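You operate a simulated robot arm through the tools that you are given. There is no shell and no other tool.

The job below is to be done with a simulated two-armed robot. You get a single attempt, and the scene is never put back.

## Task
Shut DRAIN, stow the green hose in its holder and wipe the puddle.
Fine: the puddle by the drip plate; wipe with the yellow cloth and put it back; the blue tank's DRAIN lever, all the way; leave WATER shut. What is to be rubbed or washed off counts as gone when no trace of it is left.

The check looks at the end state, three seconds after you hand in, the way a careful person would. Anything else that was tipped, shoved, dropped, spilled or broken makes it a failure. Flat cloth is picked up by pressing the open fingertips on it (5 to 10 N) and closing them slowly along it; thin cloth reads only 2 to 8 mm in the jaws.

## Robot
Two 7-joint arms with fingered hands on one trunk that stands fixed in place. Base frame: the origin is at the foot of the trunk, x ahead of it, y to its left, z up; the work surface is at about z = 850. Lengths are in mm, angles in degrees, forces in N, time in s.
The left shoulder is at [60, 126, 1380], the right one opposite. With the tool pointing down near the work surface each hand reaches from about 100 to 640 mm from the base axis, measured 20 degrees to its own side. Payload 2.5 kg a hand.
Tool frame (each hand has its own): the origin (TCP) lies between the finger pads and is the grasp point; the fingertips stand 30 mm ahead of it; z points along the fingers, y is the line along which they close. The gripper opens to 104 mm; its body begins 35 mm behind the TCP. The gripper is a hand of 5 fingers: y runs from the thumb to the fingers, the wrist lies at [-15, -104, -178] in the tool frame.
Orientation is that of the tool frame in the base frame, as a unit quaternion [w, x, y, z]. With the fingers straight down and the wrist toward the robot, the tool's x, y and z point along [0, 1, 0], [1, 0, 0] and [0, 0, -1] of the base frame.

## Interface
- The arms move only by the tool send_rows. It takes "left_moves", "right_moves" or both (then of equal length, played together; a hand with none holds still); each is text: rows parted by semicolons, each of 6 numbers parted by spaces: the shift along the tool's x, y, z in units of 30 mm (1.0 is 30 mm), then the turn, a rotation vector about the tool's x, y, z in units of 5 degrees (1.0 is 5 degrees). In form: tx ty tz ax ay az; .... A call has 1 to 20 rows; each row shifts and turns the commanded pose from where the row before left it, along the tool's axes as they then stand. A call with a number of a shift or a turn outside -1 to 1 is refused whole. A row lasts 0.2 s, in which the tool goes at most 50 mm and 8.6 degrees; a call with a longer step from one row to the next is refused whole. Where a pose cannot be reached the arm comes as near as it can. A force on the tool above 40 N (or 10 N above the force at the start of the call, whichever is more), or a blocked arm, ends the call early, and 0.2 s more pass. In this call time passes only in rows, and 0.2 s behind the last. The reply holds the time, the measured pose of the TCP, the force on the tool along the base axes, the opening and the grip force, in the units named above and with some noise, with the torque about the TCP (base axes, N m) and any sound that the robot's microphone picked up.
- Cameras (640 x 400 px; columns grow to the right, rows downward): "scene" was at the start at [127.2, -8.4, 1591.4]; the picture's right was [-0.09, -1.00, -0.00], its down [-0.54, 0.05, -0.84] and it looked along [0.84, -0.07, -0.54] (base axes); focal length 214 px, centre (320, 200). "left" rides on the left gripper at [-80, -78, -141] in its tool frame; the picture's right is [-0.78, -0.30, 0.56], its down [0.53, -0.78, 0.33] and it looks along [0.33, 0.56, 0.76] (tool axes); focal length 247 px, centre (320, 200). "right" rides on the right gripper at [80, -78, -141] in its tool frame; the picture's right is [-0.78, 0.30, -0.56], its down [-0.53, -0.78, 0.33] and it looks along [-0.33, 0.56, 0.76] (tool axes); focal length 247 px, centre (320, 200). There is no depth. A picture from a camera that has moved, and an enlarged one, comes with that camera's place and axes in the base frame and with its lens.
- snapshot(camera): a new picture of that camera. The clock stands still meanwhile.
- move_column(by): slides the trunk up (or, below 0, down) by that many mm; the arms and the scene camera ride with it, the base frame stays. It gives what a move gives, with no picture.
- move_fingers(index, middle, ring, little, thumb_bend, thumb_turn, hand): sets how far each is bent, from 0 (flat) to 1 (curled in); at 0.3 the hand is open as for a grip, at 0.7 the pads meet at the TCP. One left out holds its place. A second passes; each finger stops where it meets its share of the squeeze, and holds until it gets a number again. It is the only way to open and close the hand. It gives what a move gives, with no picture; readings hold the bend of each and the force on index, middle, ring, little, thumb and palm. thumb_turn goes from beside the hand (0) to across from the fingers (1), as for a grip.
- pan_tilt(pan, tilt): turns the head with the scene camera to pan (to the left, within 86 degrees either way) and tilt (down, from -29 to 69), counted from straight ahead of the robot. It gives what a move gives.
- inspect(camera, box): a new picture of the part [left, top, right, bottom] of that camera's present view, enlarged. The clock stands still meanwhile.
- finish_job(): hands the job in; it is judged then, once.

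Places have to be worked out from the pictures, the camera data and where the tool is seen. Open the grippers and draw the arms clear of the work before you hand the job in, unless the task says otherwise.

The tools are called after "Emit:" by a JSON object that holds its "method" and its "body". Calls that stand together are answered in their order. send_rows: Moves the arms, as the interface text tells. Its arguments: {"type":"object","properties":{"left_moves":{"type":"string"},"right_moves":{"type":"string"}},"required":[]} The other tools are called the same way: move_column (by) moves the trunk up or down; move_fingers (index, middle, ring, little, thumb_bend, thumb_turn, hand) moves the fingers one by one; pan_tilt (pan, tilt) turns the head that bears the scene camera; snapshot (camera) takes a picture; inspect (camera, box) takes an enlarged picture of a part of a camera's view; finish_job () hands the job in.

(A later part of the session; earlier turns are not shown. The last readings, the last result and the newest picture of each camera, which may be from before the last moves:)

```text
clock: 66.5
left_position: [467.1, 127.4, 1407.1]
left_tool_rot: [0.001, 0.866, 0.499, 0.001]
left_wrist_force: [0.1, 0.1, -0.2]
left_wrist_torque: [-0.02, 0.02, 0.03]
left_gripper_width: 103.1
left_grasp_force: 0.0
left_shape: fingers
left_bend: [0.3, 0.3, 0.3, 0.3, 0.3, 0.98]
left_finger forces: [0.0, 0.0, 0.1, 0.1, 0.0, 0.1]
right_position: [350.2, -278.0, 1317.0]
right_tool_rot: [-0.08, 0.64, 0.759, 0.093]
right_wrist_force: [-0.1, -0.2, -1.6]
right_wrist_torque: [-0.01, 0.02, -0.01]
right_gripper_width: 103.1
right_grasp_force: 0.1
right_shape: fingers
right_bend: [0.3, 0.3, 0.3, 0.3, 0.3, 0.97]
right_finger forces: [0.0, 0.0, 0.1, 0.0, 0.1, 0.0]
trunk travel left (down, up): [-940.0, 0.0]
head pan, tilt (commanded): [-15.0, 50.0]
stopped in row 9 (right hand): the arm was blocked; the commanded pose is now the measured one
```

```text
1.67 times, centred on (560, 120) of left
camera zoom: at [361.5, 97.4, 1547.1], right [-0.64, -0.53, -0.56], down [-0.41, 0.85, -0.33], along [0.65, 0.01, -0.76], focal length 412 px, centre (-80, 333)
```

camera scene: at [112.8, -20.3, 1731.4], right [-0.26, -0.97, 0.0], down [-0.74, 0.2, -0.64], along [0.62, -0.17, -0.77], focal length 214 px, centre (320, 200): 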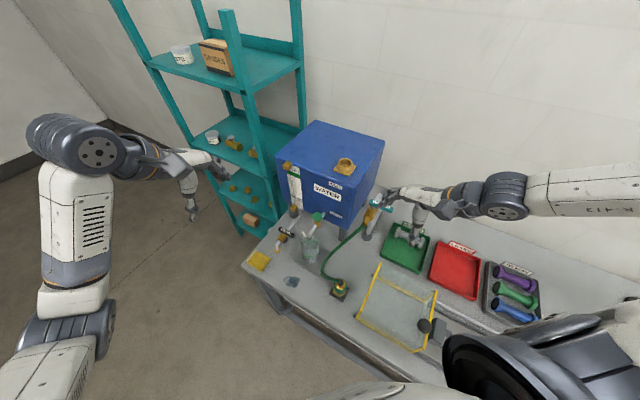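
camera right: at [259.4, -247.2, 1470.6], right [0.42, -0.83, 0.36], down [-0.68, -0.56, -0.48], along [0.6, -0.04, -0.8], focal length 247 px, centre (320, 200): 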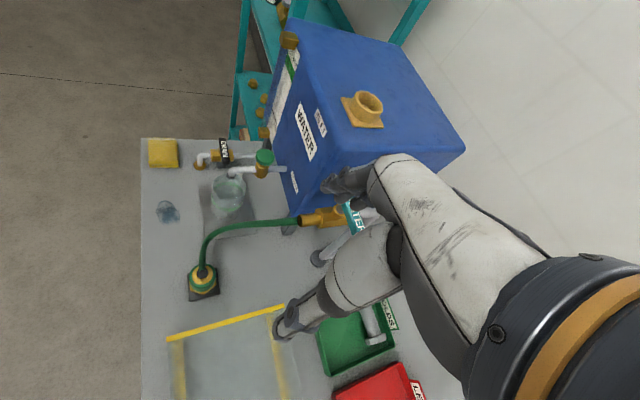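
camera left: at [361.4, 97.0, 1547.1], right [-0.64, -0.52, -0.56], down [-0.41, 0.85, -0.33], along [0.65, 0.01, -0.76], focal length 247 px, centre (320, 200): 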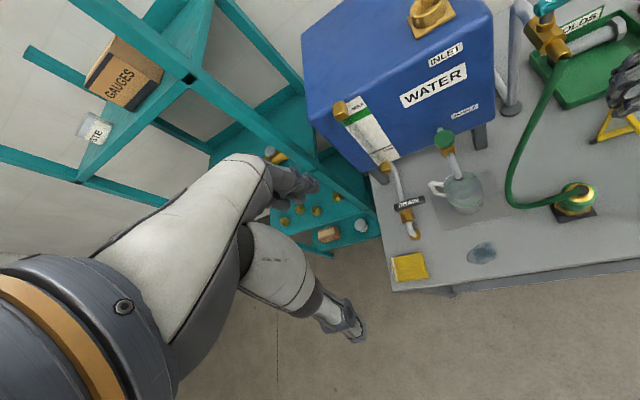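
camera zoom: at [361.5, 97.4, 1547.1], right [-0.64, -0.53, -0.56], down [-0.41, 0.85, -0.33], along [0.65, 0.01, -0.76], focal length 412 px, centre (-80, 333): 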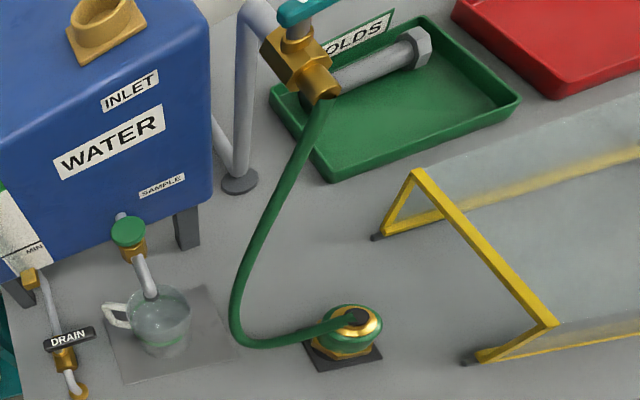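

Nothing is touched; the fingers are ~65 mm above the WATER lever in height. I straighten the hand while moving slightly forward and up, so the arm unfolds, before going higher.

Emit:
{"method": "send_rows", "body": {"right_moves": "0.3 0.4 -0.2 0.12 -0.695 0;0.3 0.4 -0.2 0.12 -0.695 0;0.3 0.4 -0.2 0.12 -0.695 0;0.3 0.4 -0.2 0.12 -0.695 0"}}

Emit:
{"method": "snapshot", "body": {"camera": "scene"}}

```text
clock: 67.5
left_position: [469.6, 127.8, 1407.1]
left_tool_rot: [0.001, 0.866, 0.499, 0.0]
left_wrist_force: [0.1, 0.7, -0.3]
left_wrist_torque: [-0.04, -0.02, 0.0]
left_gripper_width: 102.8
left_grasp_force: 0.1
left_shape: fingers
left_bend: [0.3, 0.3, 0.3, 0.3, 0.3, 0.98]
left_finger forces: [0.0, 0.0, 0.0, 0.0, 0.1, 0.0]
right_position: [392.2, -236.6, 1346.7]
right_tool_rot: [-0.001, 0.645, 0.764, -0.003]
right_wrist_force: [0.2, 0.4, -0.1]
right_wrist_torque: [0.01, 0.01, 0.0]
right_gripper_width: 102.6
right_grasp_force: 0.1
right_shape: fingers
right_bend: [0.3, 0.3, 0.3, 0.3, 0.3, 0.97]
right_finger forces: [0.1, 0.0, 0.0, 0.0, 0.0, 0.1]
trunk travel left (down, up): [-940.0, 0.0]
head pan, tilt (commanded): [-15.0, 50.0]
```

```text
taken
camera scene: at [113.5, -19.3, 1731.4], right [-0.26, -0.97, 0.0], down [-0.74, 0.2, -0.64], along [0.62, -0.17, -0.77], focal length 214 px, centre (320, 200)
```

scene: 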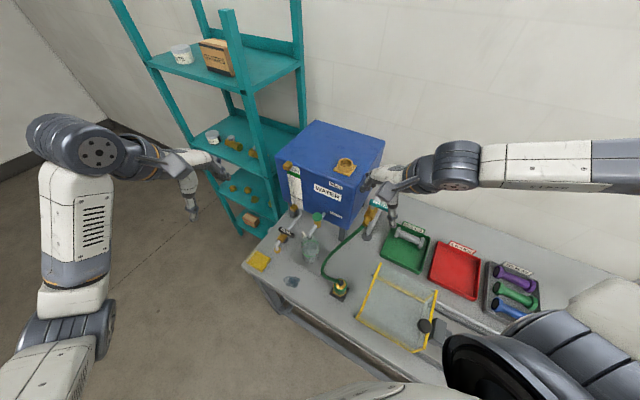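

The hand is upright again at (392, −237, 1347). I raise it well up, as on the way in.

Emit:
{"method": "send_rows", "body": {"right_moves": "0 0.15 -0.9 0 0 0;0 0.15 -0.9 0 0 0;0 0.15 -0.9 0 0 0;0 0.15 -0.9 0 0 0;0 0.15 -0.9 0 0 0;0 0.15 -0.9 0 0 0;0 0.15 -0.9 0 0 0;0 0.15 -0.9 0 0 0;0 0 -0.9 0 0 0;0 0 -0.9 0 0 0"}}

```text
clock: 69.9
left_position: [468.2, 127.4, 1406.0]
left_tool_rot: [0.001, 0.866, 0.5, 0.001]
left_wrist_force: [0.1, -0.7, 0.6]
left_wrist_torque: [0.03, 0.01, 0.0]
left_gripper_width: 103.0
left_grasp_force: 0.1
left_shape: fingers
left_bend: [0.3, 0.3, 0.3, 0.3, 0.3, 0.98]
left_finger forces: [0.0, 0.1, 0.0, 0.1, 0.1, 0.0]
right_position: [429.2, -248.8, 1595.8]
right_tool_rot: [-0.061, 0.652, 0.755, 0.039]
right_wrist_force: [0.1, 0.4, -0.3]
right_wrist_torque: [0.01, 0.0, -0.01]
right_gripper_width: 102.8
right_grasp_force: 0.1
right_shape: fingers
right_bend: [0.3, 0.3, 0.3, 0.3, 0.3, 0.97]
right_finger forces: [0.0, 0.0, 0.1, 0.0, 0.0, 0.0]
trunk travel left (down, up): [-940.0, 0.0]
head pan, tilt (commanded): [-15.0, 50.0]
stopped in row 10 (right hand): the arm was blocked; the commanded pose is now the measured one
```

The right hand is high and clear at z≈1596. I lower the trunk by 200 mm (right hand ends ~1396, above everything) to bring the left arm into range of the cloth.

Emit:
{"method": "move_column", "body": {"by": -200}}

Emit:
{"method": "pan_tilt", "body": {"pan": 5, "tilt": 45}}

Emit:
{"method": "snapshot", "body": {"camera": "scene"}}

Emit:
{"method": "snapshot", "body": {"camera": "left"}}

Emit:
{"method": "snapshot", "body": {"camera": "right"}}

```text
clock: 72.0
left_position: [468.3, 126.7, 1206.2]
left_tool_rot: [0.0, 0.866, 0.501, -0.001]
left_wrist_force: [0.0, 0.8, -0.7]
left_wrist_torque: [0.0, -0.03, 0.01]
left_gripper_width: 102.8
left_grasp_force: 0.0
left_shape: fingers
left_bend: [0.3, 0.3, 0.3, 0.3, 0.3, 0.98]
left_finger forces: [0.0, 0.0, 0.0, 0.1, 0.0, 0.1]
right_position: [429.9, -250.1, 1396.0]
right_tool_rot: [-0.06, 0.652, 0.755, 0.039]
right_wrist_force: [-0.1, 0.4, 0.2]
right_wrist_torque: [0.01, 0.02, 0.05]
right_gripper_width: 102.8
right_grasp_force: 0.0
right_shape: fingers
right_bend: [0.3, 0.3, 0.3, 0.3, 0.3, 0.97]
right_finger forces: [0.1, 0.0, 0.0, 0.0, 0.0, 0.1]
trunk travel left (down, up): [-740.0, 200.0]
head pan, tilt (commanded): [-15.0, 50.0]
```

```text
clock: 72.9
left_position: [467.4, 127.3, 1205.9]
left_tool_rot: [0.0, 0.866, 0.499, -0.001]
left_wrist_force: [0.0, 0.3, 0.0]
left_wrist_torque: [-0.01, -0.04, 0.01]
left_gripper_width: 103.3
left_grasp_force: 0.1
left_shape: fingers
left_bend: [0.3, 0.3, 0.3, 0.3, 0.3, 0.98]
left_finger forces: [0.0, 0.0, 0.1, 0.0, 0.0, 0.1]
right_position: [429.8, -249.4, 1396.1]
right_tool_rot: [-0.06, 0.652, 0.755, 0.039]
right_wrist_force: [0.1, 0.1, -0.1]
right_wrist_torque: [0.01, 0.03, 0.0]
right_gripper_width: 103.0
right_grasp_force: 0.0
right_shape: fingers
right_bend: [0.3, 0.3, 0.3, 0.3, 0.3, 0.97]
right_finger forces: [0.0, 0.0, 0.1, 0.0, 0.0, 0.1]
trunk travel left (down, up): [-740.0, 200.0]
head pan, tilt (commanded): [5.0, 45.0]
```

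```text
taken
camera scene: at [119.4, 6.4, 1538.3], right [0.09, -1.0, 0.0], down [-0.7, -0.06, -0.71], along [0.7, 0.06, -0.71], focal length 214 px, centre (320, 200)
```

scene: 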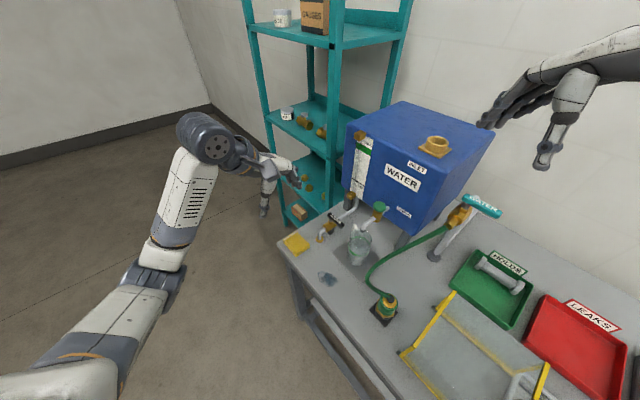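

```text
taken
camera left: at [361.4, 97.1, 1347.1], right [-0.64, -0.53, -0.56], down [-0.41, 0.85, -0.33], along [0.65, 0.01, -0.76], focal length 247 px, centre (320, 200)
```

left: 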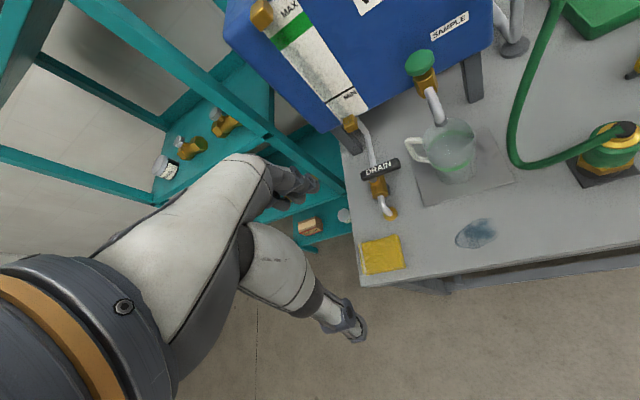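

```text
taken
camera right: at [346.5, -200.2, 1549.7], right [0.43, -0.79, 0.44], down [-0.7, -0.59, -0.39], along [0.57, -0.14, -0.81], focal length 247 px, centre (320, 200)
```

right: 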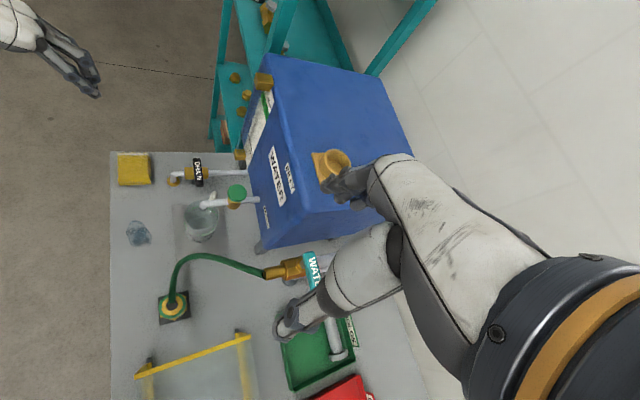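

Now I look closely at the cloth and the puddle from the three cameras.

Emit:
{"method": "inspect", "body": {"camera": "scene", "box": [275, 225, 355, 295]}}

Emit:
{"method": "inspect", "body": {"camera": "left", "box": [345, 200, 505, 300]}}

Emit:
{"method": "inspect", "body": {"camera": "right", "box": [105, 145, 195, 255]}}

```text
5.71 times, centred on (315, 260) of scene
camera zoom: at [119.4, 6.4, 1538.3], right [0.09, -1.0, 0.0], down [-0.7, -0.06, -0.71], along [0.7, 0.06, -0.71], focal length 1226 px, centre (349, -143)
```

zoom: 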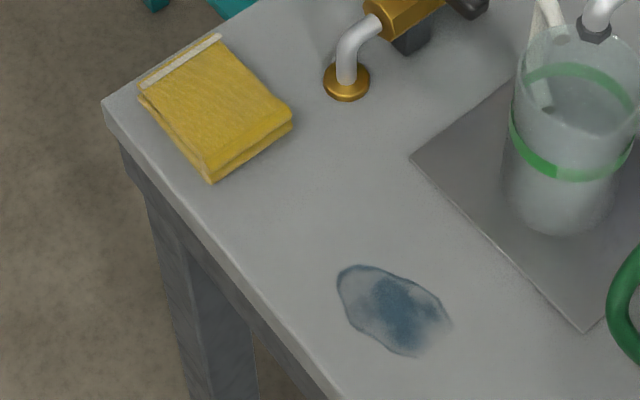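

```text
4.00 times, centred on (425, 250) of left
camera zoom: at [361.4, 97.1, 1347.1], right [-0.64, -0.53, -0.56], down [-0.41, 0.85, -0.33], along [0.65, 0.01, -0.76], focal length 988 px, centre (-100, 0)
```

zoom: 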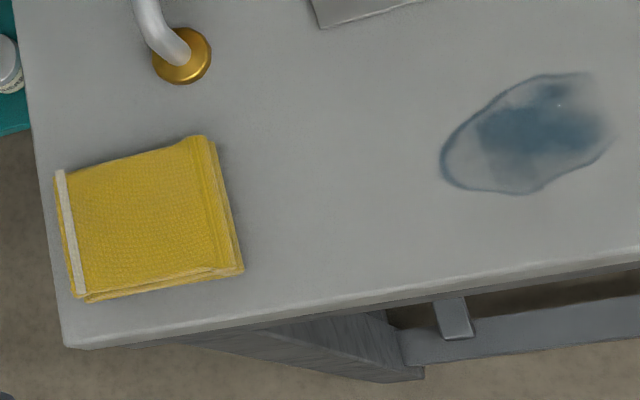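

```text
3.64 times, centred on (150, 200) of right
camera zoom: at [346.5, -200.2, 1549.7], right [0.43, -0.79, 0.44], down [-0.7, -0.59, -0.39], along [0.57, -0.14, -0.81], focal length 898 px, centre (938, 200)
```

zoom: 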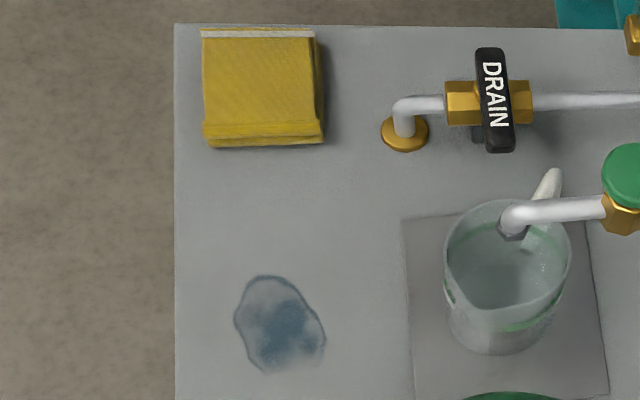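

The cloth is folded, about 64 mm (depth) × 77 mm, centred near (562, 131) with its top at z≈864; the puddle is ~90×60 mm near (437, 10). I set the left fingers to a ~50 mm opening, turn the hand along the table and go above the cloth.

Emit:
{"method": "move_fingers", "body": {"hand": "left", "index": 0.5, "middle": 0.5, "ring": 0.5, "little": 0.5, "thumb_bend": 0.5, "thumb_turn": 1.0}}

Emit:
{"method": "send_rows", "body": {"left_moves": "0 0 0 0 0 1;0 0 0 0 0 1;0 0 0 0 0 1;0.16 0.236 0.9 0 0 0;0.16 0.236 0.9 0 0 0;0.16 0.236 0.9 0 0 0;0.16 0.236 0.9 0 0 0;0.16 0.236 0.9 0 0 0;0.16 0.236 0.9 0 0 0;0.16 0.236 0.9 0 0 0;0.16 0.236 0.9 0 0 0;0.16 0.236 0.9 0 0 0"}}

Emit:
{"method": "snapshot", "body": {"camera": "left"}}

Emit:
{"method": "inspect", "body": {"camera": "scene", "box": [235, 190, 375, 310]}}

Emit:
{"method": "inspect", "body": {"camera": "right", "box": [60, 110, 220, 250]}}

```text
clock: 73.9
left_position: [468.0, 127.8, 1206.4]
left_tool_rot: [0.001, 0.866, 0.499, 0.0]
left_wrist_force: [-0.2, -0.5, -0.6]
left_wrist_torque: [0.04, -0.01, -0.04]
left_gripper_width: 52.4
left_grasp_force: 0.0
left_shape: fingers
left_bend: [0.5, 0.5, 0.5, 0.5, 0.5, 1.0]
left_finger forces: [0.0, 0.1, 0.0, 0.0, 0.0, 0.0]
right_position: [428.8, -248.2, 1396.6]
right_tool_rot: [-0.06, 0.652, 0.754, 0.038]
right_wrist_force: [-0.6, -0.2, -0.2]
right_wrist_torque: [0.02, 0.01, 0.0]
right_gripper_width: 102.7
right_grasp_force: 0.1
right_shape: fingers
right_bend: [0.3, 0.3, 0.3, 0.3, 0.3, 0.97]
right_finger forces: [0.0, 0.0, 0.0, 0.0, 0.0, 0.0]
trunk travel left (down, up): [-740.0, 200.0]
head pan, tilt (commanded): [5.0, 45.0]
```

```text
clock: 76.5
left_position: [545.0, 112.5, 962.7]
left_tool_rot: [0.001, 0.924, 0.383, 0.001]
left_wrist_force: [0.8, 0.3, -0.4]
left_wrist_torque: [0.0, 0.03, -0.02]
left_gripper_width: 52.2
left_grasp_force: 0.1
left_shape: fingers
left_bend: [0.5, 0.5, 0.5, 0.5, 0.5, 1.0]
left_finger forces: [0.1, 0.0, 0.0, 0.0, 0.1, 0.1]
right_position: [429.7, -248.5, 1397.1]
right_tool_rot: [-0.059, 0.653, 0.754, 0.039]
right_wrist_force: [0.3, -1.0, 0.5]
right_wrist_torque: [0.03, 0.0, 0.0]
right_gripper_width: 103.0
right_grasp_force: 0.1
right_shape: fingers
right_bend: [0.3, 0.3, 0.3, 0.3, 0.3, 0.97]
right_finger forces: [0.0, 0.0, 0.0, 0.0, 0.0, 0.1]
trunk travel left (down, up): [-740.0, 200.0]
head pan, tilt (commanded): [5.0, 45.0]
```

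```text
taken
camera left: at [434.1, 112.1, 1102.8], right [-0.76, -0.34, -0.56], down [-0.17, 0.93, -0.33], along [0.63, -0.16, -0.76], focal length 247 px, centre (320, 200)
```

left: 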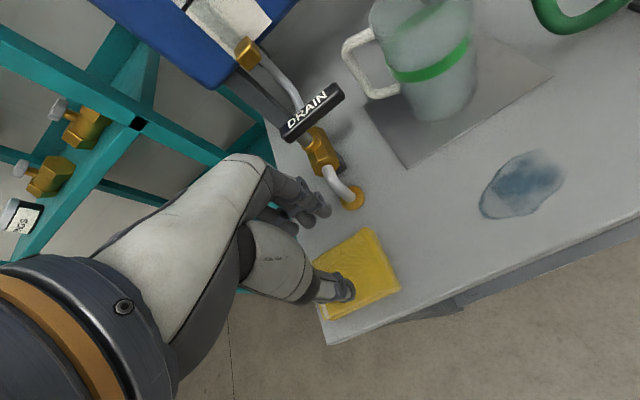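

```text
3.33 times, centred on (305, 250) of scene
camera zoom: at [119.7, 6.3, 1538.3], right [0.09, -1.0, 0.0], down [-0.7, -0.06, -0.71], along [0.7, 0.06, -0.71], focal length 715 px, centre (370, 33)
```

zoom: 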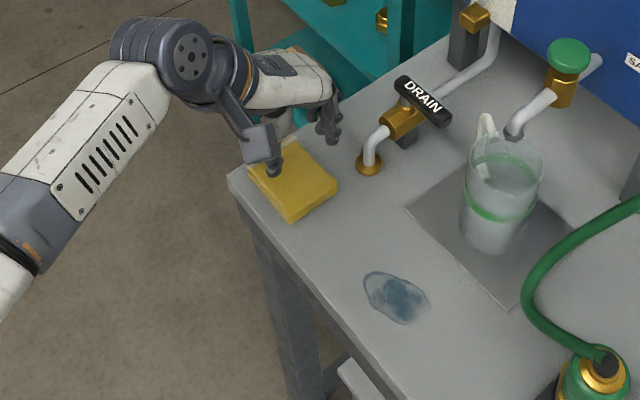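

```text
2.86 times, centred on (140, 180) of right
camera zoom: at [346.9, -200.1, 1549.5], right [0.43, -0.79, 0.44], down [-0.71, -0.59, -0.39], along [0.57, -0.14, -0.81], focal length 706 px, centre (834, 257)
```

zoom: 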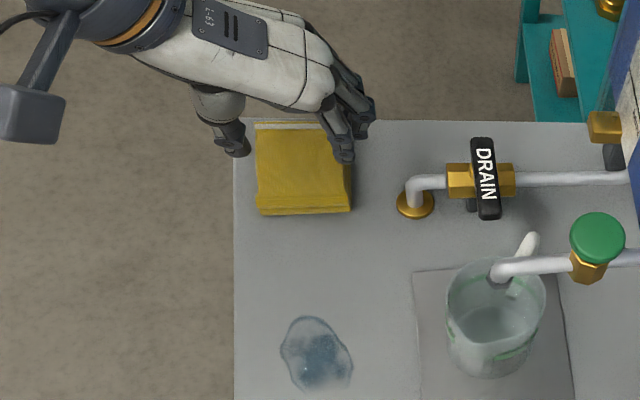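

The fingertips would just overlap the cloth's 64 mm width, so I narrow the opening a little and come down to ~15 mm above it.

Emit:
{"method": "move_fingers", "body": {"hand": "left", "index": 0.57, "middle": 0.57, "ring": 0.57, "little": 0.57, "thumb_bend": 0.57}}

Emit:
{"method": "send_rows", "body": {"left_moves": "0 0 0.75 0 0 0;0 0 0.75 0 0 0"}}

Emit:
{"method": "inspect", "body": {"camera": "left", "box": [240, 140, 440, 340]}}

Emit:
{"method": "inspect", "body": {"camera": "scene", "box": [265, 210, 345, 280]}}

Emit:
{"method": "inspect", "body": {"camera": "right", "box": [90, 120, 170, 190]}}

```text
clock: 77.5
left_position: [544.7, 113.2, 963.0]
left_tool_rot: [-0.001, 0.924, 0.382, -0.001]
left_wrist_force: [-0.7, 1.2, -0.5]
left_wrist_torque: [-0.01, 0.03, 0.01]
left_gripper_width: 36.6
left_grasp_force: 0.0
left_shape: fingers
left_bend: [0.56, 0.56, 0.56, 0.56, 0.56, 1.0]
left_finger forces: [0.0, 0.1, 0.1, 0.1, 0.0, 0.0]
right_position: [429.6, -249.0, 1396.9]
right_tool_rot: [-0.06, 0.652, 0.755, 0.039]
right_wrist_force: [-0.2, -0.1, 1.2]
right_wrist_torque: [-0.02, 0.0, -0.03]
right_gripper_width: 102.8
right_grasp_force: 0.1
right_shape: fingers
right_bend: [0.3, 0.3, 0.3, 0.3, 0.3, 0.97]
right_finger forces: [0.0, 0.0, 0.1, 0.1, 0.0, 0.0]
trunk travel left (down, up): [-740.0, 200.0]
head pan, tilt (commanded): [5.0, 45.0]
```

```text
clock: 78.1
left_position: [544.5, 113.9, 916.0]
left_tool_rot: [0.0, 0.924, 0.382, 0.001]
left_wrist_force: [-1.0, -0.5, 0.2]
left_wrist_torque: [0.0, 0.01, 0.05]
left_gripper_width: 37.1
left_grasp_force: 0.0
left_shape: fingers
left_bend: [0.56, 0.56, 0.56, 0.56, 0.56, 1.0]
left_finger forces: [0.0, 0.0, 0.0, 0.1, 0.1, 0.0]
right_position: [430.2, -248.8, 1395.8]
right_tool_rot: [-0.059, 0.653, 0.754, 0.039]
right_wrist_force: [-0.7, 0.1, 0.4]
right_wrist_torque: [0.03, 0.0, -0.01]
right_gripper_width: 102.7
right_grasp_force: 0.0
right_shape: fingers
right_bend: [0.3, 0.3, 0.3, 0.3, 0.3, 0.97]
right_finger forces: [0.0, 0.0, 0.0, 0.0, 0.0, 0.1]
trunk travel left (down, up): [-740.0, 200.0]
head pan, tilt (commanded): [5.0, 45.0]
```

```text
2.00 times, centred on (340, 240) of left
camera zoom: at [433.4, 112.2, 1057.4], right [-0.76, -0.34, -0.56], down [-0.17, 0.93, -0.33], along [0.63, -0.16, -0.76], focal length 494 px, centre (280, 120)
```

zoom: 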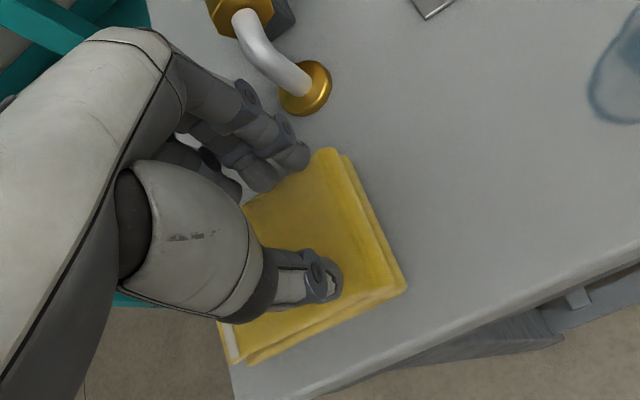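

```text
5.71 times, centred on (305, 245) of scene
camera zoom: at [119.5, 6.4, 1538.3], right [0.09, -1.0, 0.0], down [-0.7, -0.06, -0.71], along [0.7, 0.06, -0.71], focal length 1226 px, centre (406, -57)
```

zoom: 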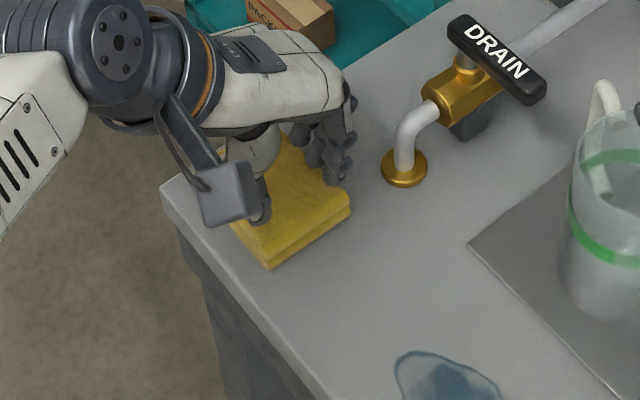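

```text
5.71 times, centred on (130, 155) of right
camera zoom: at [346.6, -200.0, 1549.6], right [0.43, -0.79, 0.44], down [-0.7, -0.59, -0.39], along [0.57, -0.14, -0.81], focal length 1411 px, centre (1406, 457)
```

zoom: 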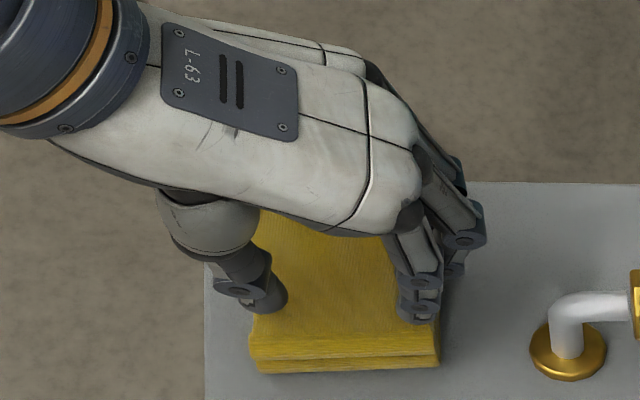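

Thumb and index are just inside the cloth's edges. I narrow slightly more and then lower in small steps until the fingertips press on the cloth with 5–10 N.

Emit:
{"method": "move_fingers", "body": {"hand": "left", "index": 0.6, "middle": 0.6, "ring": 0.6, "little": 0.6, "thumb_bend": 0.6}}

Emit:
{"method": "send_rows", "body": {"left_moves": "0 0 0.25 0 0 0;0 0 0.15 0 0 0"}}

```text
clock: 79.1
left_position: [544.3, 115.2, 917.3]
left_tool_rot: [0.0, 0.924, 0.383, 0.0]
left_wrist_force: [1.0, 0.0, -0.3]
left_wrist_torque: [0.01, 0.0, 0.0]
left_gripper_width: 26.5
left_grasp_force: 0.1
left_shape: fingers
left_bend: [0.6, 0.6, 0.6, 0.6, 0.6, 1.0]
left_finger forces: [0.0, 0.1, 0.0, 0.0, 0.0, 0.0]
right_position: [429.0, -249.7, 1396.4]
right_tool_rot: [-0.06, 0.652, 0.755, 0.039]
right_wrist_force: [-0.6, 0.1, 0.6]
right_wrist_torque: [0.03, 0.0, 0.02]
right_gripper_width: 103.0
right_grasp_force: 0.1
right_shape: fingers
right_bend: [0.3, 0.3, 0.3, 0.3, 0.3, 0.97]
right_finger forces: [0.1, 0.0, 0.0, 0.0, 0.1, 0.1]
trunk travel left (down, up): [-740.0, 200.0]
head pan, tilt (commanded): [5.0, 45.0]
```

```text
clock: 79.7
left_position: [544.9, 112.1, 909.3]
left_tool_rot: [0.002, 0.924, 0.383, 0.002]
left_wrist_force: [-0.2, 0.0, 10.9]
left_wrist_torque: [-0.07, -0.06, 0.01]
left_gripper_width: 25.9
left_grasp_force: 5.8
left_shape: fingers
left_bend: [0.6, 0.61, 0.6, 0.6, 0.6, 1.0]
left_finger forces: [4.8, 3.1, 0.0, 0.1, 2.7, 0.0]
right_position: [427.4, -248.6, 1397.4]
right_tool_rot: [-0.059, 0.652, 0.754, 0.039]
right_wrist_force: [0.0, -0.9, 0.1]
right_wrist_torque: [0.02, 0.0, -0.03]
right_gripper_width: 103.0
right_grasp_force: 0.0
right_shape: fingers
right_bend: [0.3, 0.3, 0.3, 0.3, 0.3, 0.97]
right_finger forces: [0.0, 0.1, 0.0, 0.0, 0.0, 0.0]
trunk travel left (down, up): [-740.0, 200.0]
head pan, tilt (commanded): [5.0, 45.0]
```

Contact: index 4.8, middle 3.1, thumb 2.7 N, 10.9 N in all. I ease off a millimetre and then close slowly along the cloth.

Emit:
{"method": "send_rows", "body": {"left_moves": "0 0 -0.05 0 0 0"}}

Emit:
{"method": "move_fingers", "body": {"hand": "left", "index": 0.63, "middle": 0.63, "ring": 0.63, "little": 0.63, "thumb_bend": 0.63}}

```text
clock: 80.1
left_position: [545.4, 111.7, 909.1]
left_tool_rot: [0.002, 0.924, 0.383, 0.002]
left_wrist_force: [2.0, 0.5, 8.6]
left_wrist_torque: [-0.14, -0.21, 0.07]
left_gripper_width: 25.9
left_grasp_force: 4.7
left_shape: fingers
left_bend: [0.6, 0.6, 0.6, 0.6, 0.6, 1.0]
left_finger forces: [4.5, 4.4, 0.0, 0.1, 0.0, 0.1]
right_position: [429.1, -248.3, 1397.8]
right_tool_rot: [-0.059, 0.652, 0.755, 0.039]
right_wrist_force: [-0.4, 0.8, 0.6]
right_wrist_torque: [-0.02, -0.02, -0.02]
right_gripper_width: 102.7
right_grasp_force: 0.1
right_shape: fingers
right_bend: [0.3, 0.3, 0.3, 0.3, 0.3, 0.97]
right_finger forces: [0.1, 0.0, 0.0, 0.0, 0.1, 0.1]
trunk travel left (down, up): [-740.0, 200.0]
head pan, tilt (commanded): [5.0, 45.0]
```

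```text
clock: 81.1
left_position: [544.0, 111.1, 909.7]
left_tool_rot: [0.001, 0.924, 0.382, 0.0]
left_wrist_force: [2.8, -2.0, 11.9]
left_wrist_torque: [-0.26, -0.23, 0.01]
left_gripper_width: 21.0
left_grasp_force: 5.8
left_shape: fingers
left_bend: [0.61, 0.62, 0.63, 0.63, 0.63, 1.0]
left_finger forces: [8.9, 2.8, 0.1, 0.0, 0.0, 0.0]
right_position: [429.0, -250.4, 1397.1]
right_tool_rot: [-0.058, 0.653, 0.754, 0.04]
right_wrist_force: [-0.6, -0.4, -0.3]
right_wrist_torque: [-0.02, -0.01, 0.01]
right_gripper_width: 102.9
right_grasp_force: 0.2
right_shape: fingers
right_bend: [0.3, 0.3, 0.3, 0.3, 0.3, 0.97]
right_finger forces: [0.0, 0.0, 0.0, 0.0, 0.0, 0.1]
trunk travel left (down, up): [-740.0, 200.0]
head pan, tilt (commanded): [5.0, 45.0]
```

Now the index and middle carry everything and the thumb floats. I tilt the hand about 5° so the thumb comes down onto the cloth too.

Emit:
{"method": "send_rows", "body": {"left_moves": "0 0 -0.05 -0.6 0 0;0 0 0 -0.4 0 0"}}

Emit:
{"method": "inspect", "body": {"camera": "right", "box": [90, 120, 170, 190]}}

Emit:
{"method": "inspect", "body": {"camera": "left", "box": [240, 140, 440, 340]}}

```text
clock: 81.7
left_position: [544.3, 111.4, 910.1]
left_tool_rot: [0.041, 0.923, 0.382, 0.017]
left_wrist_force: [-2.6, 2.5, 16.4]
left_wrist_torque: [0.28, 0.39, 0.0]
left_gripper_width: 19.8
left_grasp_force: 8.8
left_shape: fingers
left_bend: [0.63, 0.63, 0.63, 0.63, 0.63, 1.0]
left_finger forces: [0.0, 0.1, 0.0, 0.1, 16.8, 0.0]
right_position: [427.3, -248.2, 1397.5]
right_tool_rot: [-0.059, 0.653, 0.754, 0.039]
right_wrist_force: [1.0, 0.0, -0.2]
right_wrist_torque: [0.01, 0.02, 0.0]
right_gripper_width: 102.8
right_grasp_force: 0.1
right_shape: fingers
right_bend: [0.3, 0.3, 0.3, 0.3, 0.3, 0.97]
right_finger forces: [0.0, 0.0, 0.0, 0.1, 0.1, 0.0]
trunk travel left (down, up): [-740.0, 200.0]
head pan, tilt (commanded): [5.0, 45.0]
```

```text
5.71 times, centred on (130, 155) of right
camera zoom: at [344.2, -200.2, 1550.3], right [0.42, -0.79, 0.44], down [-0.7, -0.59, -0.39], along [0.57, -0.14, -0.81], focal length 1411 px, centre (1406, 457)
```

zoom: 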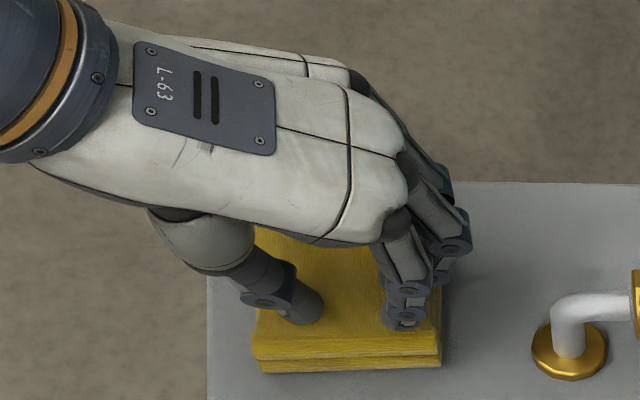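

```text
2.00 times, centred on (340, 240) of left
camera zoom: at [423.2, 119.5, 1043.6], right [-0.72, -0.38, -0.58], down [-0.15, 0.9, -0.4], along [0.68, -0.2, -0.71], focal length 494 px, centre (280, 120)
```

zoom: 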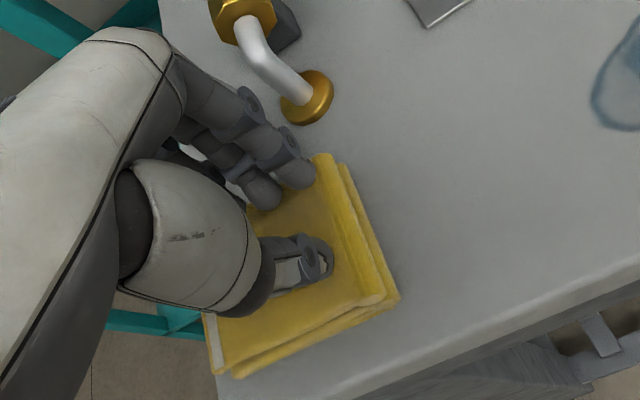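

Too much: the thumb alone now presses with 17 N. I take half the tilt back and ease up a little.

Emit:
{"method": "send_rows", "body": {"left_moves": "0 0 -0.05 0.25 0 0;0 0 0 0.25 0 0"}}

```text
clock: 82.3
left_position: [541.4, 112.4, 909.4]
left_tool_rot: [0.02, 0.924, 0.382, 0.007]
left_wrist_force: [0.0, 0.2, 2.2]
left_wrist_torque: [0.05, 0.07, -0.01]
left_gripper_width: 18.0
left_grasp_force: 1.1
left_shape: fingers
left_bend: [0.63, 0.63, 0.63, 0.63, 0.63, 1.0]
left_finger forces: [0.0, 0.0, 0.1, 0.0, 2.0, 0.1]
right_position: [430.2, -247.8, 1396.0]
right_tool_rot: [-0.06, 0.652, 0.755, 0.039]
right_wrist_force: [-0.2, 0.2, -0.3]
right_wrist_torque: [0.02, 0.04, -0.02]
right_gripper_width: 102.9
right_grasp_force: 0.1
right_shape: fingers
right_bend: [0.3, 0.3, 0.3, 0.3, 0.3, 0.97]
right_finger forces: [0.1, 0.1, 0.1, 0.0, 0.1, 0.0]
trunk travel left (down, up): [-740.0, 200.0]
head pan, tilt (commanded): [5.0, 45.0]
```

Light contact now (2 N). I lift slightly, reopen to a wider span with this balanced tilt, and press down again.

Emit:
{"method": "send_rows", "body": {"left_moves": "0 0 -0.2 0 0 0"}}

Emit:
{"method": "move_fingers", "body": {"hand": "left", "index": 0.57, "middle": 0.57, "ring": 0.57, "little": 0.57, "thumb_bend": 0.57}}

Emit:
{"method": "send_rows", "body": {"left_moves": "0 0 0.17 0 0 0;0 0 0.1 0 0 0"}}

```text
clock: 82.7
left_position: [542.3, 112.5, 917.1]
left_tool_rot: [0.021, 0.924, 0.382, 0.007]
left_wrist_force: [0.1, -0.7, 0.3]
left_wrist_torque: [0.03, -0.02, 0.05]
left_gripper_width: 18.5
left_grasp_force: 0.1
left_shape: fingers
left_bend: [0.63, 0.63, 0.63, 0.63, 0.63, 1.0]
left_finger forces: [0.1, 0.1, 0.0, 0.0, 0.0, 0.0]
right_position: [429.5, -248.5, 1397.1]
right_tool_rot: [-0.059, 0.652, 0.755, 0.039]
right_wrist_force: [0.3, 0.0, 0.8]
right_wrist_torque: [-0.03, 0.02, -0.04]
right_gripper_width: 102.7
right_grasp_force: 0.1
right_shape: fingers
right_bend: [0.3, 0.3, 0.3, 0.3, 0.3, 0.97]
right_finger forces: [0.0, 0.1, 0.0, 0.0, 0.0, 0.1]
trunk travel left (down, up): [-740.0, 200.0]
head pan, tilt (commanded): [5.0, 45.0]
```

```text
clock: 83.7
left_position: [544.4, 112.1, 917.4]
left_tool_rot: [0.02, 0.924, 0.383, 0.009]
left_wrist_force: [0.1, 0.2, -0.3]
left_wrist_torque: [0.0, -0.03, -0.01]
left_gripper_width: 35.7
left_grasp_force: 0.0
left_shape: fingers
left_bend: [0.56, 0.56, 0.56, 0.56, 0.56, 1.0]
left_finger forces: [0.1, 0.0, 0.0, 0.1, 0.0, 0.0]
right_position: [429.4, -248.3, 1396.3]
right_tool_rot: [-0.059, 0.653, 0.754, 0.038]
right_wrist_force: [1.0, -0.5, 1.4]
right_wrist_torque: [0.01, -0.02, 0.0]
right_gripper_width: 103.0
right_grasp_force: 0.2
right_shape: fingers
right_bend: [0.3, 0.3, 0.3, 0.3, 0.3, 0.97]
right_finger forces: [0.0, 0.0, 0.0, 0.1, 0.0, 0.0]
trunk travel left (down, up): [-740.0, 200.0]
head pan, tilt (commanded): [5.0, 45.0]
```

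```text
clock: 84.3
left_position: [544.0, 112.8, 909.4]
left_tool_rot: [0.021, 0.923, 0.384, 0.01]
left_wrist_force: [-1.5, -0.4, 5.1]
left_wrist_torque: [0.1, 0.16, -0.01]
left_gripper_width: 36.6
left_grasp_force: 3.2
left_shape: fingers
left_bend: [0.56, 0.56, 0.56, 0.56, 0.56, 1.0]
left_finger forces: [0.0, 0.0, 0.1, 0.0, 5.8, 0.1]
right_position: [428.4, -249.6, 1397.3]
right_tool_rot: [-0.06, 0.652, 0.755, 0.04]
right_wrist_force: [0.3, -0.2, 0.3]
right_wrist_torque: [0.01, -0.01, -0.01]
right_gripper_width: 102.7
right_grasp_force: 0.1
right_shape: fingers
right_bend: [0.3, 0.3, 0.3, 0.3, 0.3, 0.97]
right_finger forces: [0.0, 0.1, 0.0, 0.0, 0.1, 0.0]
trunk travel left (down, up): [-740.0, 200.0]
head pan, tilt (commanded): [5.0, 45.0]
```

Still thumb-first; I take another 1.25° of tilt back and press slightly further.

Emit:
{"method": "send_rows", "body": {"left_moves": "0 0 0.02 0.25 0 0;0 0 0.03 0 0 0"}}

```text
clock: 84.9
left_position: [544.6, 112.6, 909.2]
left_tool_rot: [0.012, 0.923, 0.383, 0.006]
left_wrist_force: [-0.6, -0.4, 14.8]
left_wrist_torque: [0.18, 0.23, 0.03]
left_gripper_width: 36.5
left_grasp_force: 7.3
left_shape: fingers
left_bend: [0.56, 0.56, 0.56, 0.56, 0.56, 1.0]
left_finger forces: [0.0, 2.8, 0.1, 0.1, 11.5, 0.0]
right_position: [429.5, -249.5, 1395.9]
right_tool_rot: [-0.059, 0.652, 0.754, 0.04]
right_wrist_force: [0.2, 0.0, -0.4]
right_wrist_torque: [0.01, 0.03, 0.0]
right_gripper_width: 102.9
right_grasp_force: 0.1
right_shape: fingers
right_bend: [0.3, 0.3, 0.3, 0.3, 0.3, 0.97]
right_finger forces: [0.0, 0.0, 0.1, 0.0, 0.0, 0.0]
trunk travel left (down, up): [-740.0, 200.0]
head pan, tilt (commanded): [5.0, 45.0]
```

Now thumb 11.5 and middle 2.8 N. One more small tilt correction and 1 mm less pressure.

Emit:
{"method": "send_rows", "body": {"left_moves": "0 0 -0.04 0.15 0 0"}}

```text
clock: 85.3
left_position: [542.7, 111.0, 909.3]
left_tool_rot: [0.004, 0.923, 0.384, 0.003]
left_wrist_force: [3.0, -0.4, 11.3]
left_wrist_torque: [-0.15, -0.35, 0.0]
left_gripper_width: 36.0
left_grasp_force: 5.0
left_shape: fingers
left_bend: [0.56, 0.54, 0.56, 0.56, 0.56, 1.0]
left_finger forces: [0.0, 10.5, 0.0, 0.1, 0.6, 0.0]
right_position: [428.6, -249.0, 1397.1]
right_tool_rot: [-0.06, 0.652, 0.754, 0.039]
right_wrist_force: [0.9, 0.9, -0.1]
right_wrist_torque: [0.0, -0.02, -0.01]
right_gripper_width: 102.8
right_grasp_force: 0.0
right_shape: fingers
right_bend: [0.3, 0.3, 0.3, 0.3, 0.3, 0.97]
right_finger forces: [0.1, 0.0, 0.1, 0.0, 0.1, 0.1]
trunk travel left (down, up): [-740.0, 200.0]
head pan, tilt (commanded): [5.0, 45.0]
```

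The balance is now on the other side but close. I begin closing slowly and watch the forces.

Emit:
{"method": "send_rows", "body": {"left_moves": "0 0 -0.02 -0.07 0 0"}}

Emit:
{"method": "move_fingers", "body": {"hand": "left", "index": 0.62, "middle": 0.6, "ring": 0.62, "little": 0.62, "thumb_bend": 0.61}}

Emit:
{"method": "inspect", "body": {"camera": "left", "box": [240, 140, 440, 340]}}

Emit:
{"method": "inspect", "body": {"camera": "right", "box": [90, 120, 170, 190]}}

```text
clock: 85.7
left_position: [545.1, 112.1, 909.9]
left_tool_rot: [0.007, 0.924, 0.383, 0.003]
left_wrist_force: [2.7, 0.0, 9.6]
left_wrist_torque: [-0.05, -0.25, 0.01]
left_gripper_width: 35.9
left_grasp_force: 5.1
left_shape: fingers
left_bend: [0.56, 0.54, 0.56, 0.56, 0.56, 1.0]
left_finger forces: [0.1, 8.0, 0.0, 0.0, 2.0, 0.0]
right_position: [428.5, -249.2, 1396.5]
right_tool_rot: [-0.059, 0.652, 0.755, 0.039]
right_wrist_force: [-0.4, -0.4, 1.0]
right_wrist_torque: [0.0, 0.02, -0.03]
right_gripper_width: 102.8
right_grasp_force: 0.0
right_shape: fingers
right_bend: [0.3, 0.3, 0.3, 0.3, 0.3, 0.97]
right_finger forces: [0.1, 0.1, 0.0, 0.0, 0.0, 0.0]
trunk travel left (down, up): [-740.0, 200.0]
head pan, tilt (commanded): [5.0, 45.0]
```

```text
clock: 86.7
left_position: [543.5, 110.7, 909.2]
left_tool_rot: [0.007, 0.924, 0.383, 0.003]
left_wrist_force: [1.9, -0.7, 7.9]
left_wrist_torque: [-0.18, -0.27, -0.01]
left_gripper_width: 22.8
left_grasp_force: 4.1
left_shape: fingers
left_bend: [0.62, 0.58, 0.62, 0.62, 0.61, 1.0]
left_finger forces: [0.0, 8.6, 0.0, 0.1, 0.1, 0.0]
right_position: [427.8, -248.7, 1397.3]
right_tool_rot: [-0.059, 0.652, 0.755, 0.039]
right_wrist_force: [0.0, 0.1, -0.1]
right_wrist_torque: [0.0, -0.02, 0.02]
right_gripper_width: 103.2
right_grasp_force: 0.1
right_shape: fingers
right_bend: [0.3, 0.3, 0.3, 0.3, 0.3, 0.97]
right_finger forces: [0.0, 0.0, 0.0, 0.0, 0.0, 0.0]
trunk travel left (down, up): [-740.0, 200.0]
head pan, tilt (commanded): [5.0, 45.0]
```

```text
2.00 times, centred on (340, 240) of left
camera zoom: at [431.0, 111.6, 1049.0], right [-0.75, -0.35, -0.56], down [-0.17, 0.92, -0.35], along [0.64, -0.17, -0.75], focal length 494 px, centre (280, 120)
```

zoom: 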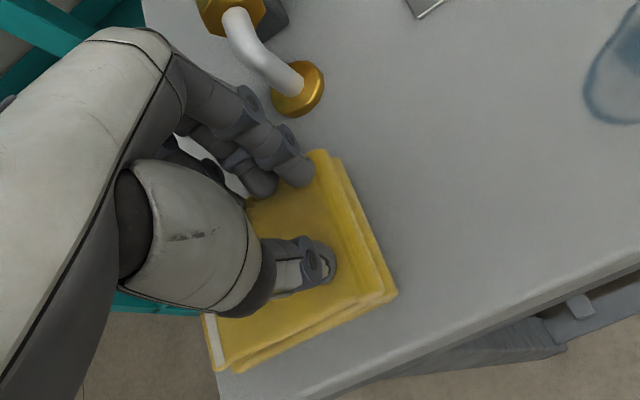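

```text
5.71 times, centred on (130, 155) of right
camera zoom: at [345.8, -200.4, 1549.7], right [0.43, -0.79, 0.44], down [-0.7, -0.59, -0.39], along [0.57, -0.14, -0.81], focal length 1411 px, centre (1406, 457)
```

zoom: 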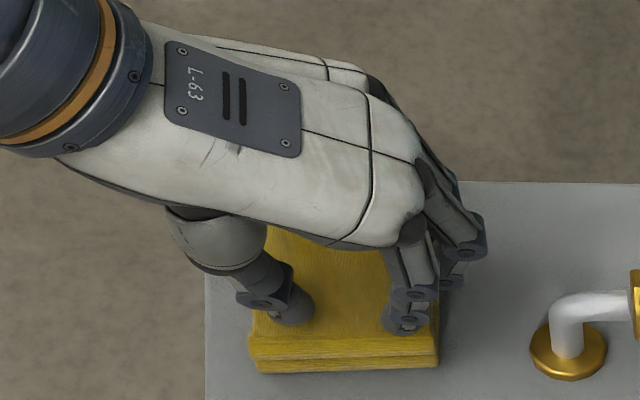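

The fingertips slide over the cloth so far. I tip the thumb back onto it and keep closing under pressure.

Emit:
{"method": "send_rows", "body": {"left_moves": "0 0 0.01 -0.12 0 0"}}

Emit:
{"method": "move_fingers", "body": {"hand": "left", "index": 0.67, "middle": 0.66, "ring": 0.67, "little": 0.67, "thumb_bend": 0.66}}

Emit:
{"method": "inspect", "body": {"camera": "left", "box": [240, 140, 440, 340]}}

```text
clock: 87.1
left_position: [542.6, 111.0, 909.0]
left_tool_rot: [0.012, 0.924, 0.383, 0.005]
left_wrist_force: [0.4, -0.5, 10.0]
left_wrist_torque: [0.03, 0.05, 0.01]
left_gripper_width: 22.5
left_grasp_force: 5.8
left_shape: fingers
left_bend: [0.62, 0.59, 0.62, 0.62, 0.61, 1.0]
left_finger forces: [0.1, 3.4, 0.0, 0.0, 6.8, 0.0]
right_position: [428.4, -249.4, 1396.8]
right_tool_rot: [-0.059, 0.652, 0.755, 0.04]
right_wrist_force: [0.0, -0.7, -0.7]
right_wrist_torque: [-0.05, 0.0, 0.0]
right_gripper_width: 102.9
right_grasp_force: 0.1
right_shape: fingers
right_bend: [0.3, 0.3, 0.3, 0.3, 0.3, 0.97]
right_finger forces: [0.0, 0.1, 0.1, 0.0, 0.1, 0.0]
trunk travel left (down, up): [-740.0, 200.0]
head pan, tilt (commanded): [5.0, 45.0]
```

```text
clock: 88.1
left_position: [542.7, 112.0, 909.4]
left_tool_rot: [0.012, 0.924, 0.383, 0.005]
left_wrist_force: [-1.9, 2.5, 8.8]
left_wrist_torque: [0.25, 0.26, 0.04]
left_gripper_width: 14.9
left_grasp_force: 4.8
left_shape: fingers
left_bend: [0.67, 0.66, 0.67, 0.67, 0.63, 1.0]
left_finger forces: [0.1, 0.0, 0.0, 0.0, 9.4, 0.0]
right_position: [427.9, -248.7, 1396.8]
right_tool_rot: [-0.059, 0.653, 0.754, 0.04]
right_wrist_force: [-0.8, -0.4, -1.0]
right_wrist_torque: [0.01, -0.02, -0.03]
right_gripper_width: 102.9
right_grasp_force: 0.1
right_shape: fingers
right_bend: [0.3, 0.3, 0.3, 0.3, 0.3, 0.97]
right_finger forces: [0.0, 0.0, 0.0, 0.0, 0.0, 0.1]
trunk travel left (down, up): [-740.0, 200.0]
head pan, tilt (commanded): [5.0, 45.0]
```

```text
2.00 times, centred on (340, 240) of left
camera zoom: at [429.4, 113.1, 1047.8], right [-0.75, -0.35, -0.56], down [-0.17, 0.92, -0.35], along [0.64, -0.17, -0.75], focal length 494 px, centre (280, 120)
```

zoom: 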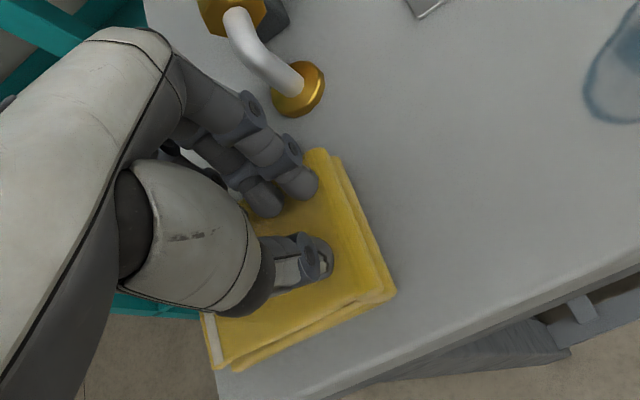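

The thumb carries 9 N and the fingers have lifted off as they curl. I tip back toward the fingers and finish closing under pressure.

Emit:
{"method": "send_rows", "body": {"left_moves": "0 0 0.03 0.2 0 0"}}

Emit:
{"method": "move_fingers", "body": {"hand": "left", "index": 0.72, "middle": 0.72, "ring": 0.72, "little": 0.72, "thumb_bend": 0.72}}

Emit:
{"method": "inspect", "body": {"camera": "left", "box": [240, 140, 440, 340]}}

```text
clock: 88.5
left_position: [542.2, 112.7, 908.3]
left_tool_rot: [0.005, 0.924, 0.382, 0.002]
left_wrist_force: [-2.4, 2.1, 9.5]
left_wrist_torque: [0.2, 0.28, 0.03]
left_gripper_width: 14.7
left_grasp_force: 5.0
left_shape: fingers
left_bend: [0.67, 0.66, 0.67, 0.67, 0.64, 1.0]
left_finger forces: [0.0, 0.0, 0.0, 0.0, 10.4, 0.0]
right_position: [428.7, -249.8, 1398.3]
right_tool_rot: [-0.058, 0.652, 0.755, 0.039]
right_wrist_force: [0.5, -0.8, 1.0]
right_wrist_torque: [-0.01, 0.0, -0.01]
right_gripper_width: 102.6
right_grasp_force: 0.0
right_shape: fingers
right_bend: [0.3, 0.3, 0.3, 0.3, 0.3, 0.97]
right_finger forces: [0.0, 0.0, 0.0, 0.0, 0.1, 0.0]
trunk travel left (down, up): [-740.0, 200.0]
head pan, tilt (commanded): [5.0, 45.0]
```

```text
clock: 89.5
left_position: [544.0, 111.7, 908.3]
left_tool_rot: [0.004, 0.924, 0.382, 0.001]
left_wrist_force: [-0.4, 0.3, 0.1]
left_wrist_torque: [-0.03, 0.01, 0.01]
left_gripper_width: 0.0
left_grasp_force: 0.1
left_shape: fingers
left_bend: [0.72, 0.72, 0.72, 0.72, 0.71, 1.0]
left_finger forces: [0.1, 0.1, 0.0, 0.0, 0.0, 0.0]
right_position: [429.0, -248.6, 1397.0]
right_tool_rot: [-0.06, 0.652, 0.755, 0.039]
right_wrist_force: [-0.1, 1.0, -0.8]
right_wrist_torque: [0.0, -0.03, -0.01]
right_gripper_width: 103.0
right_grasp_force: 0.1
right_shape: fingers
right_bend: [0.3, 0.3, 0.3, 0.3, 0.3, 0.97]
right_finger forces: [0.0, 0.0, 0.1, 0.0, 0.0, 0.0]
trunk travel left (down, up): [-740.0, 200.0]
head pan, tilt (commanded): [5.0, 45.0]
```

```text
2.00 times, centred on (340, 240) of left
camera zoom: at [432.0, 111.5, 1047.8], right [-0.76, -0.34, -0.56], down [-0.17, 0.93, -0.34], along [0.63, -0.16, -0.76], focal length 494 px, centre (280, 120)
```

zoom: 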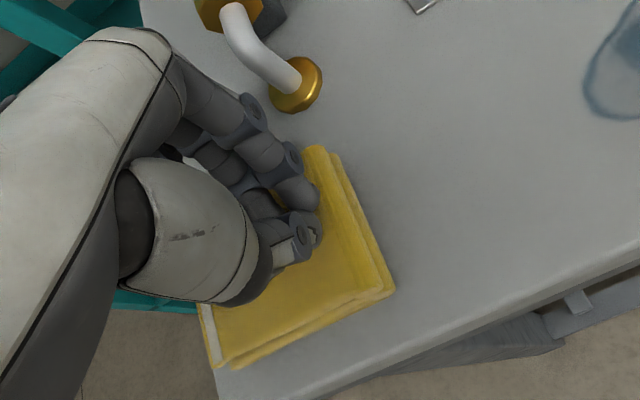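

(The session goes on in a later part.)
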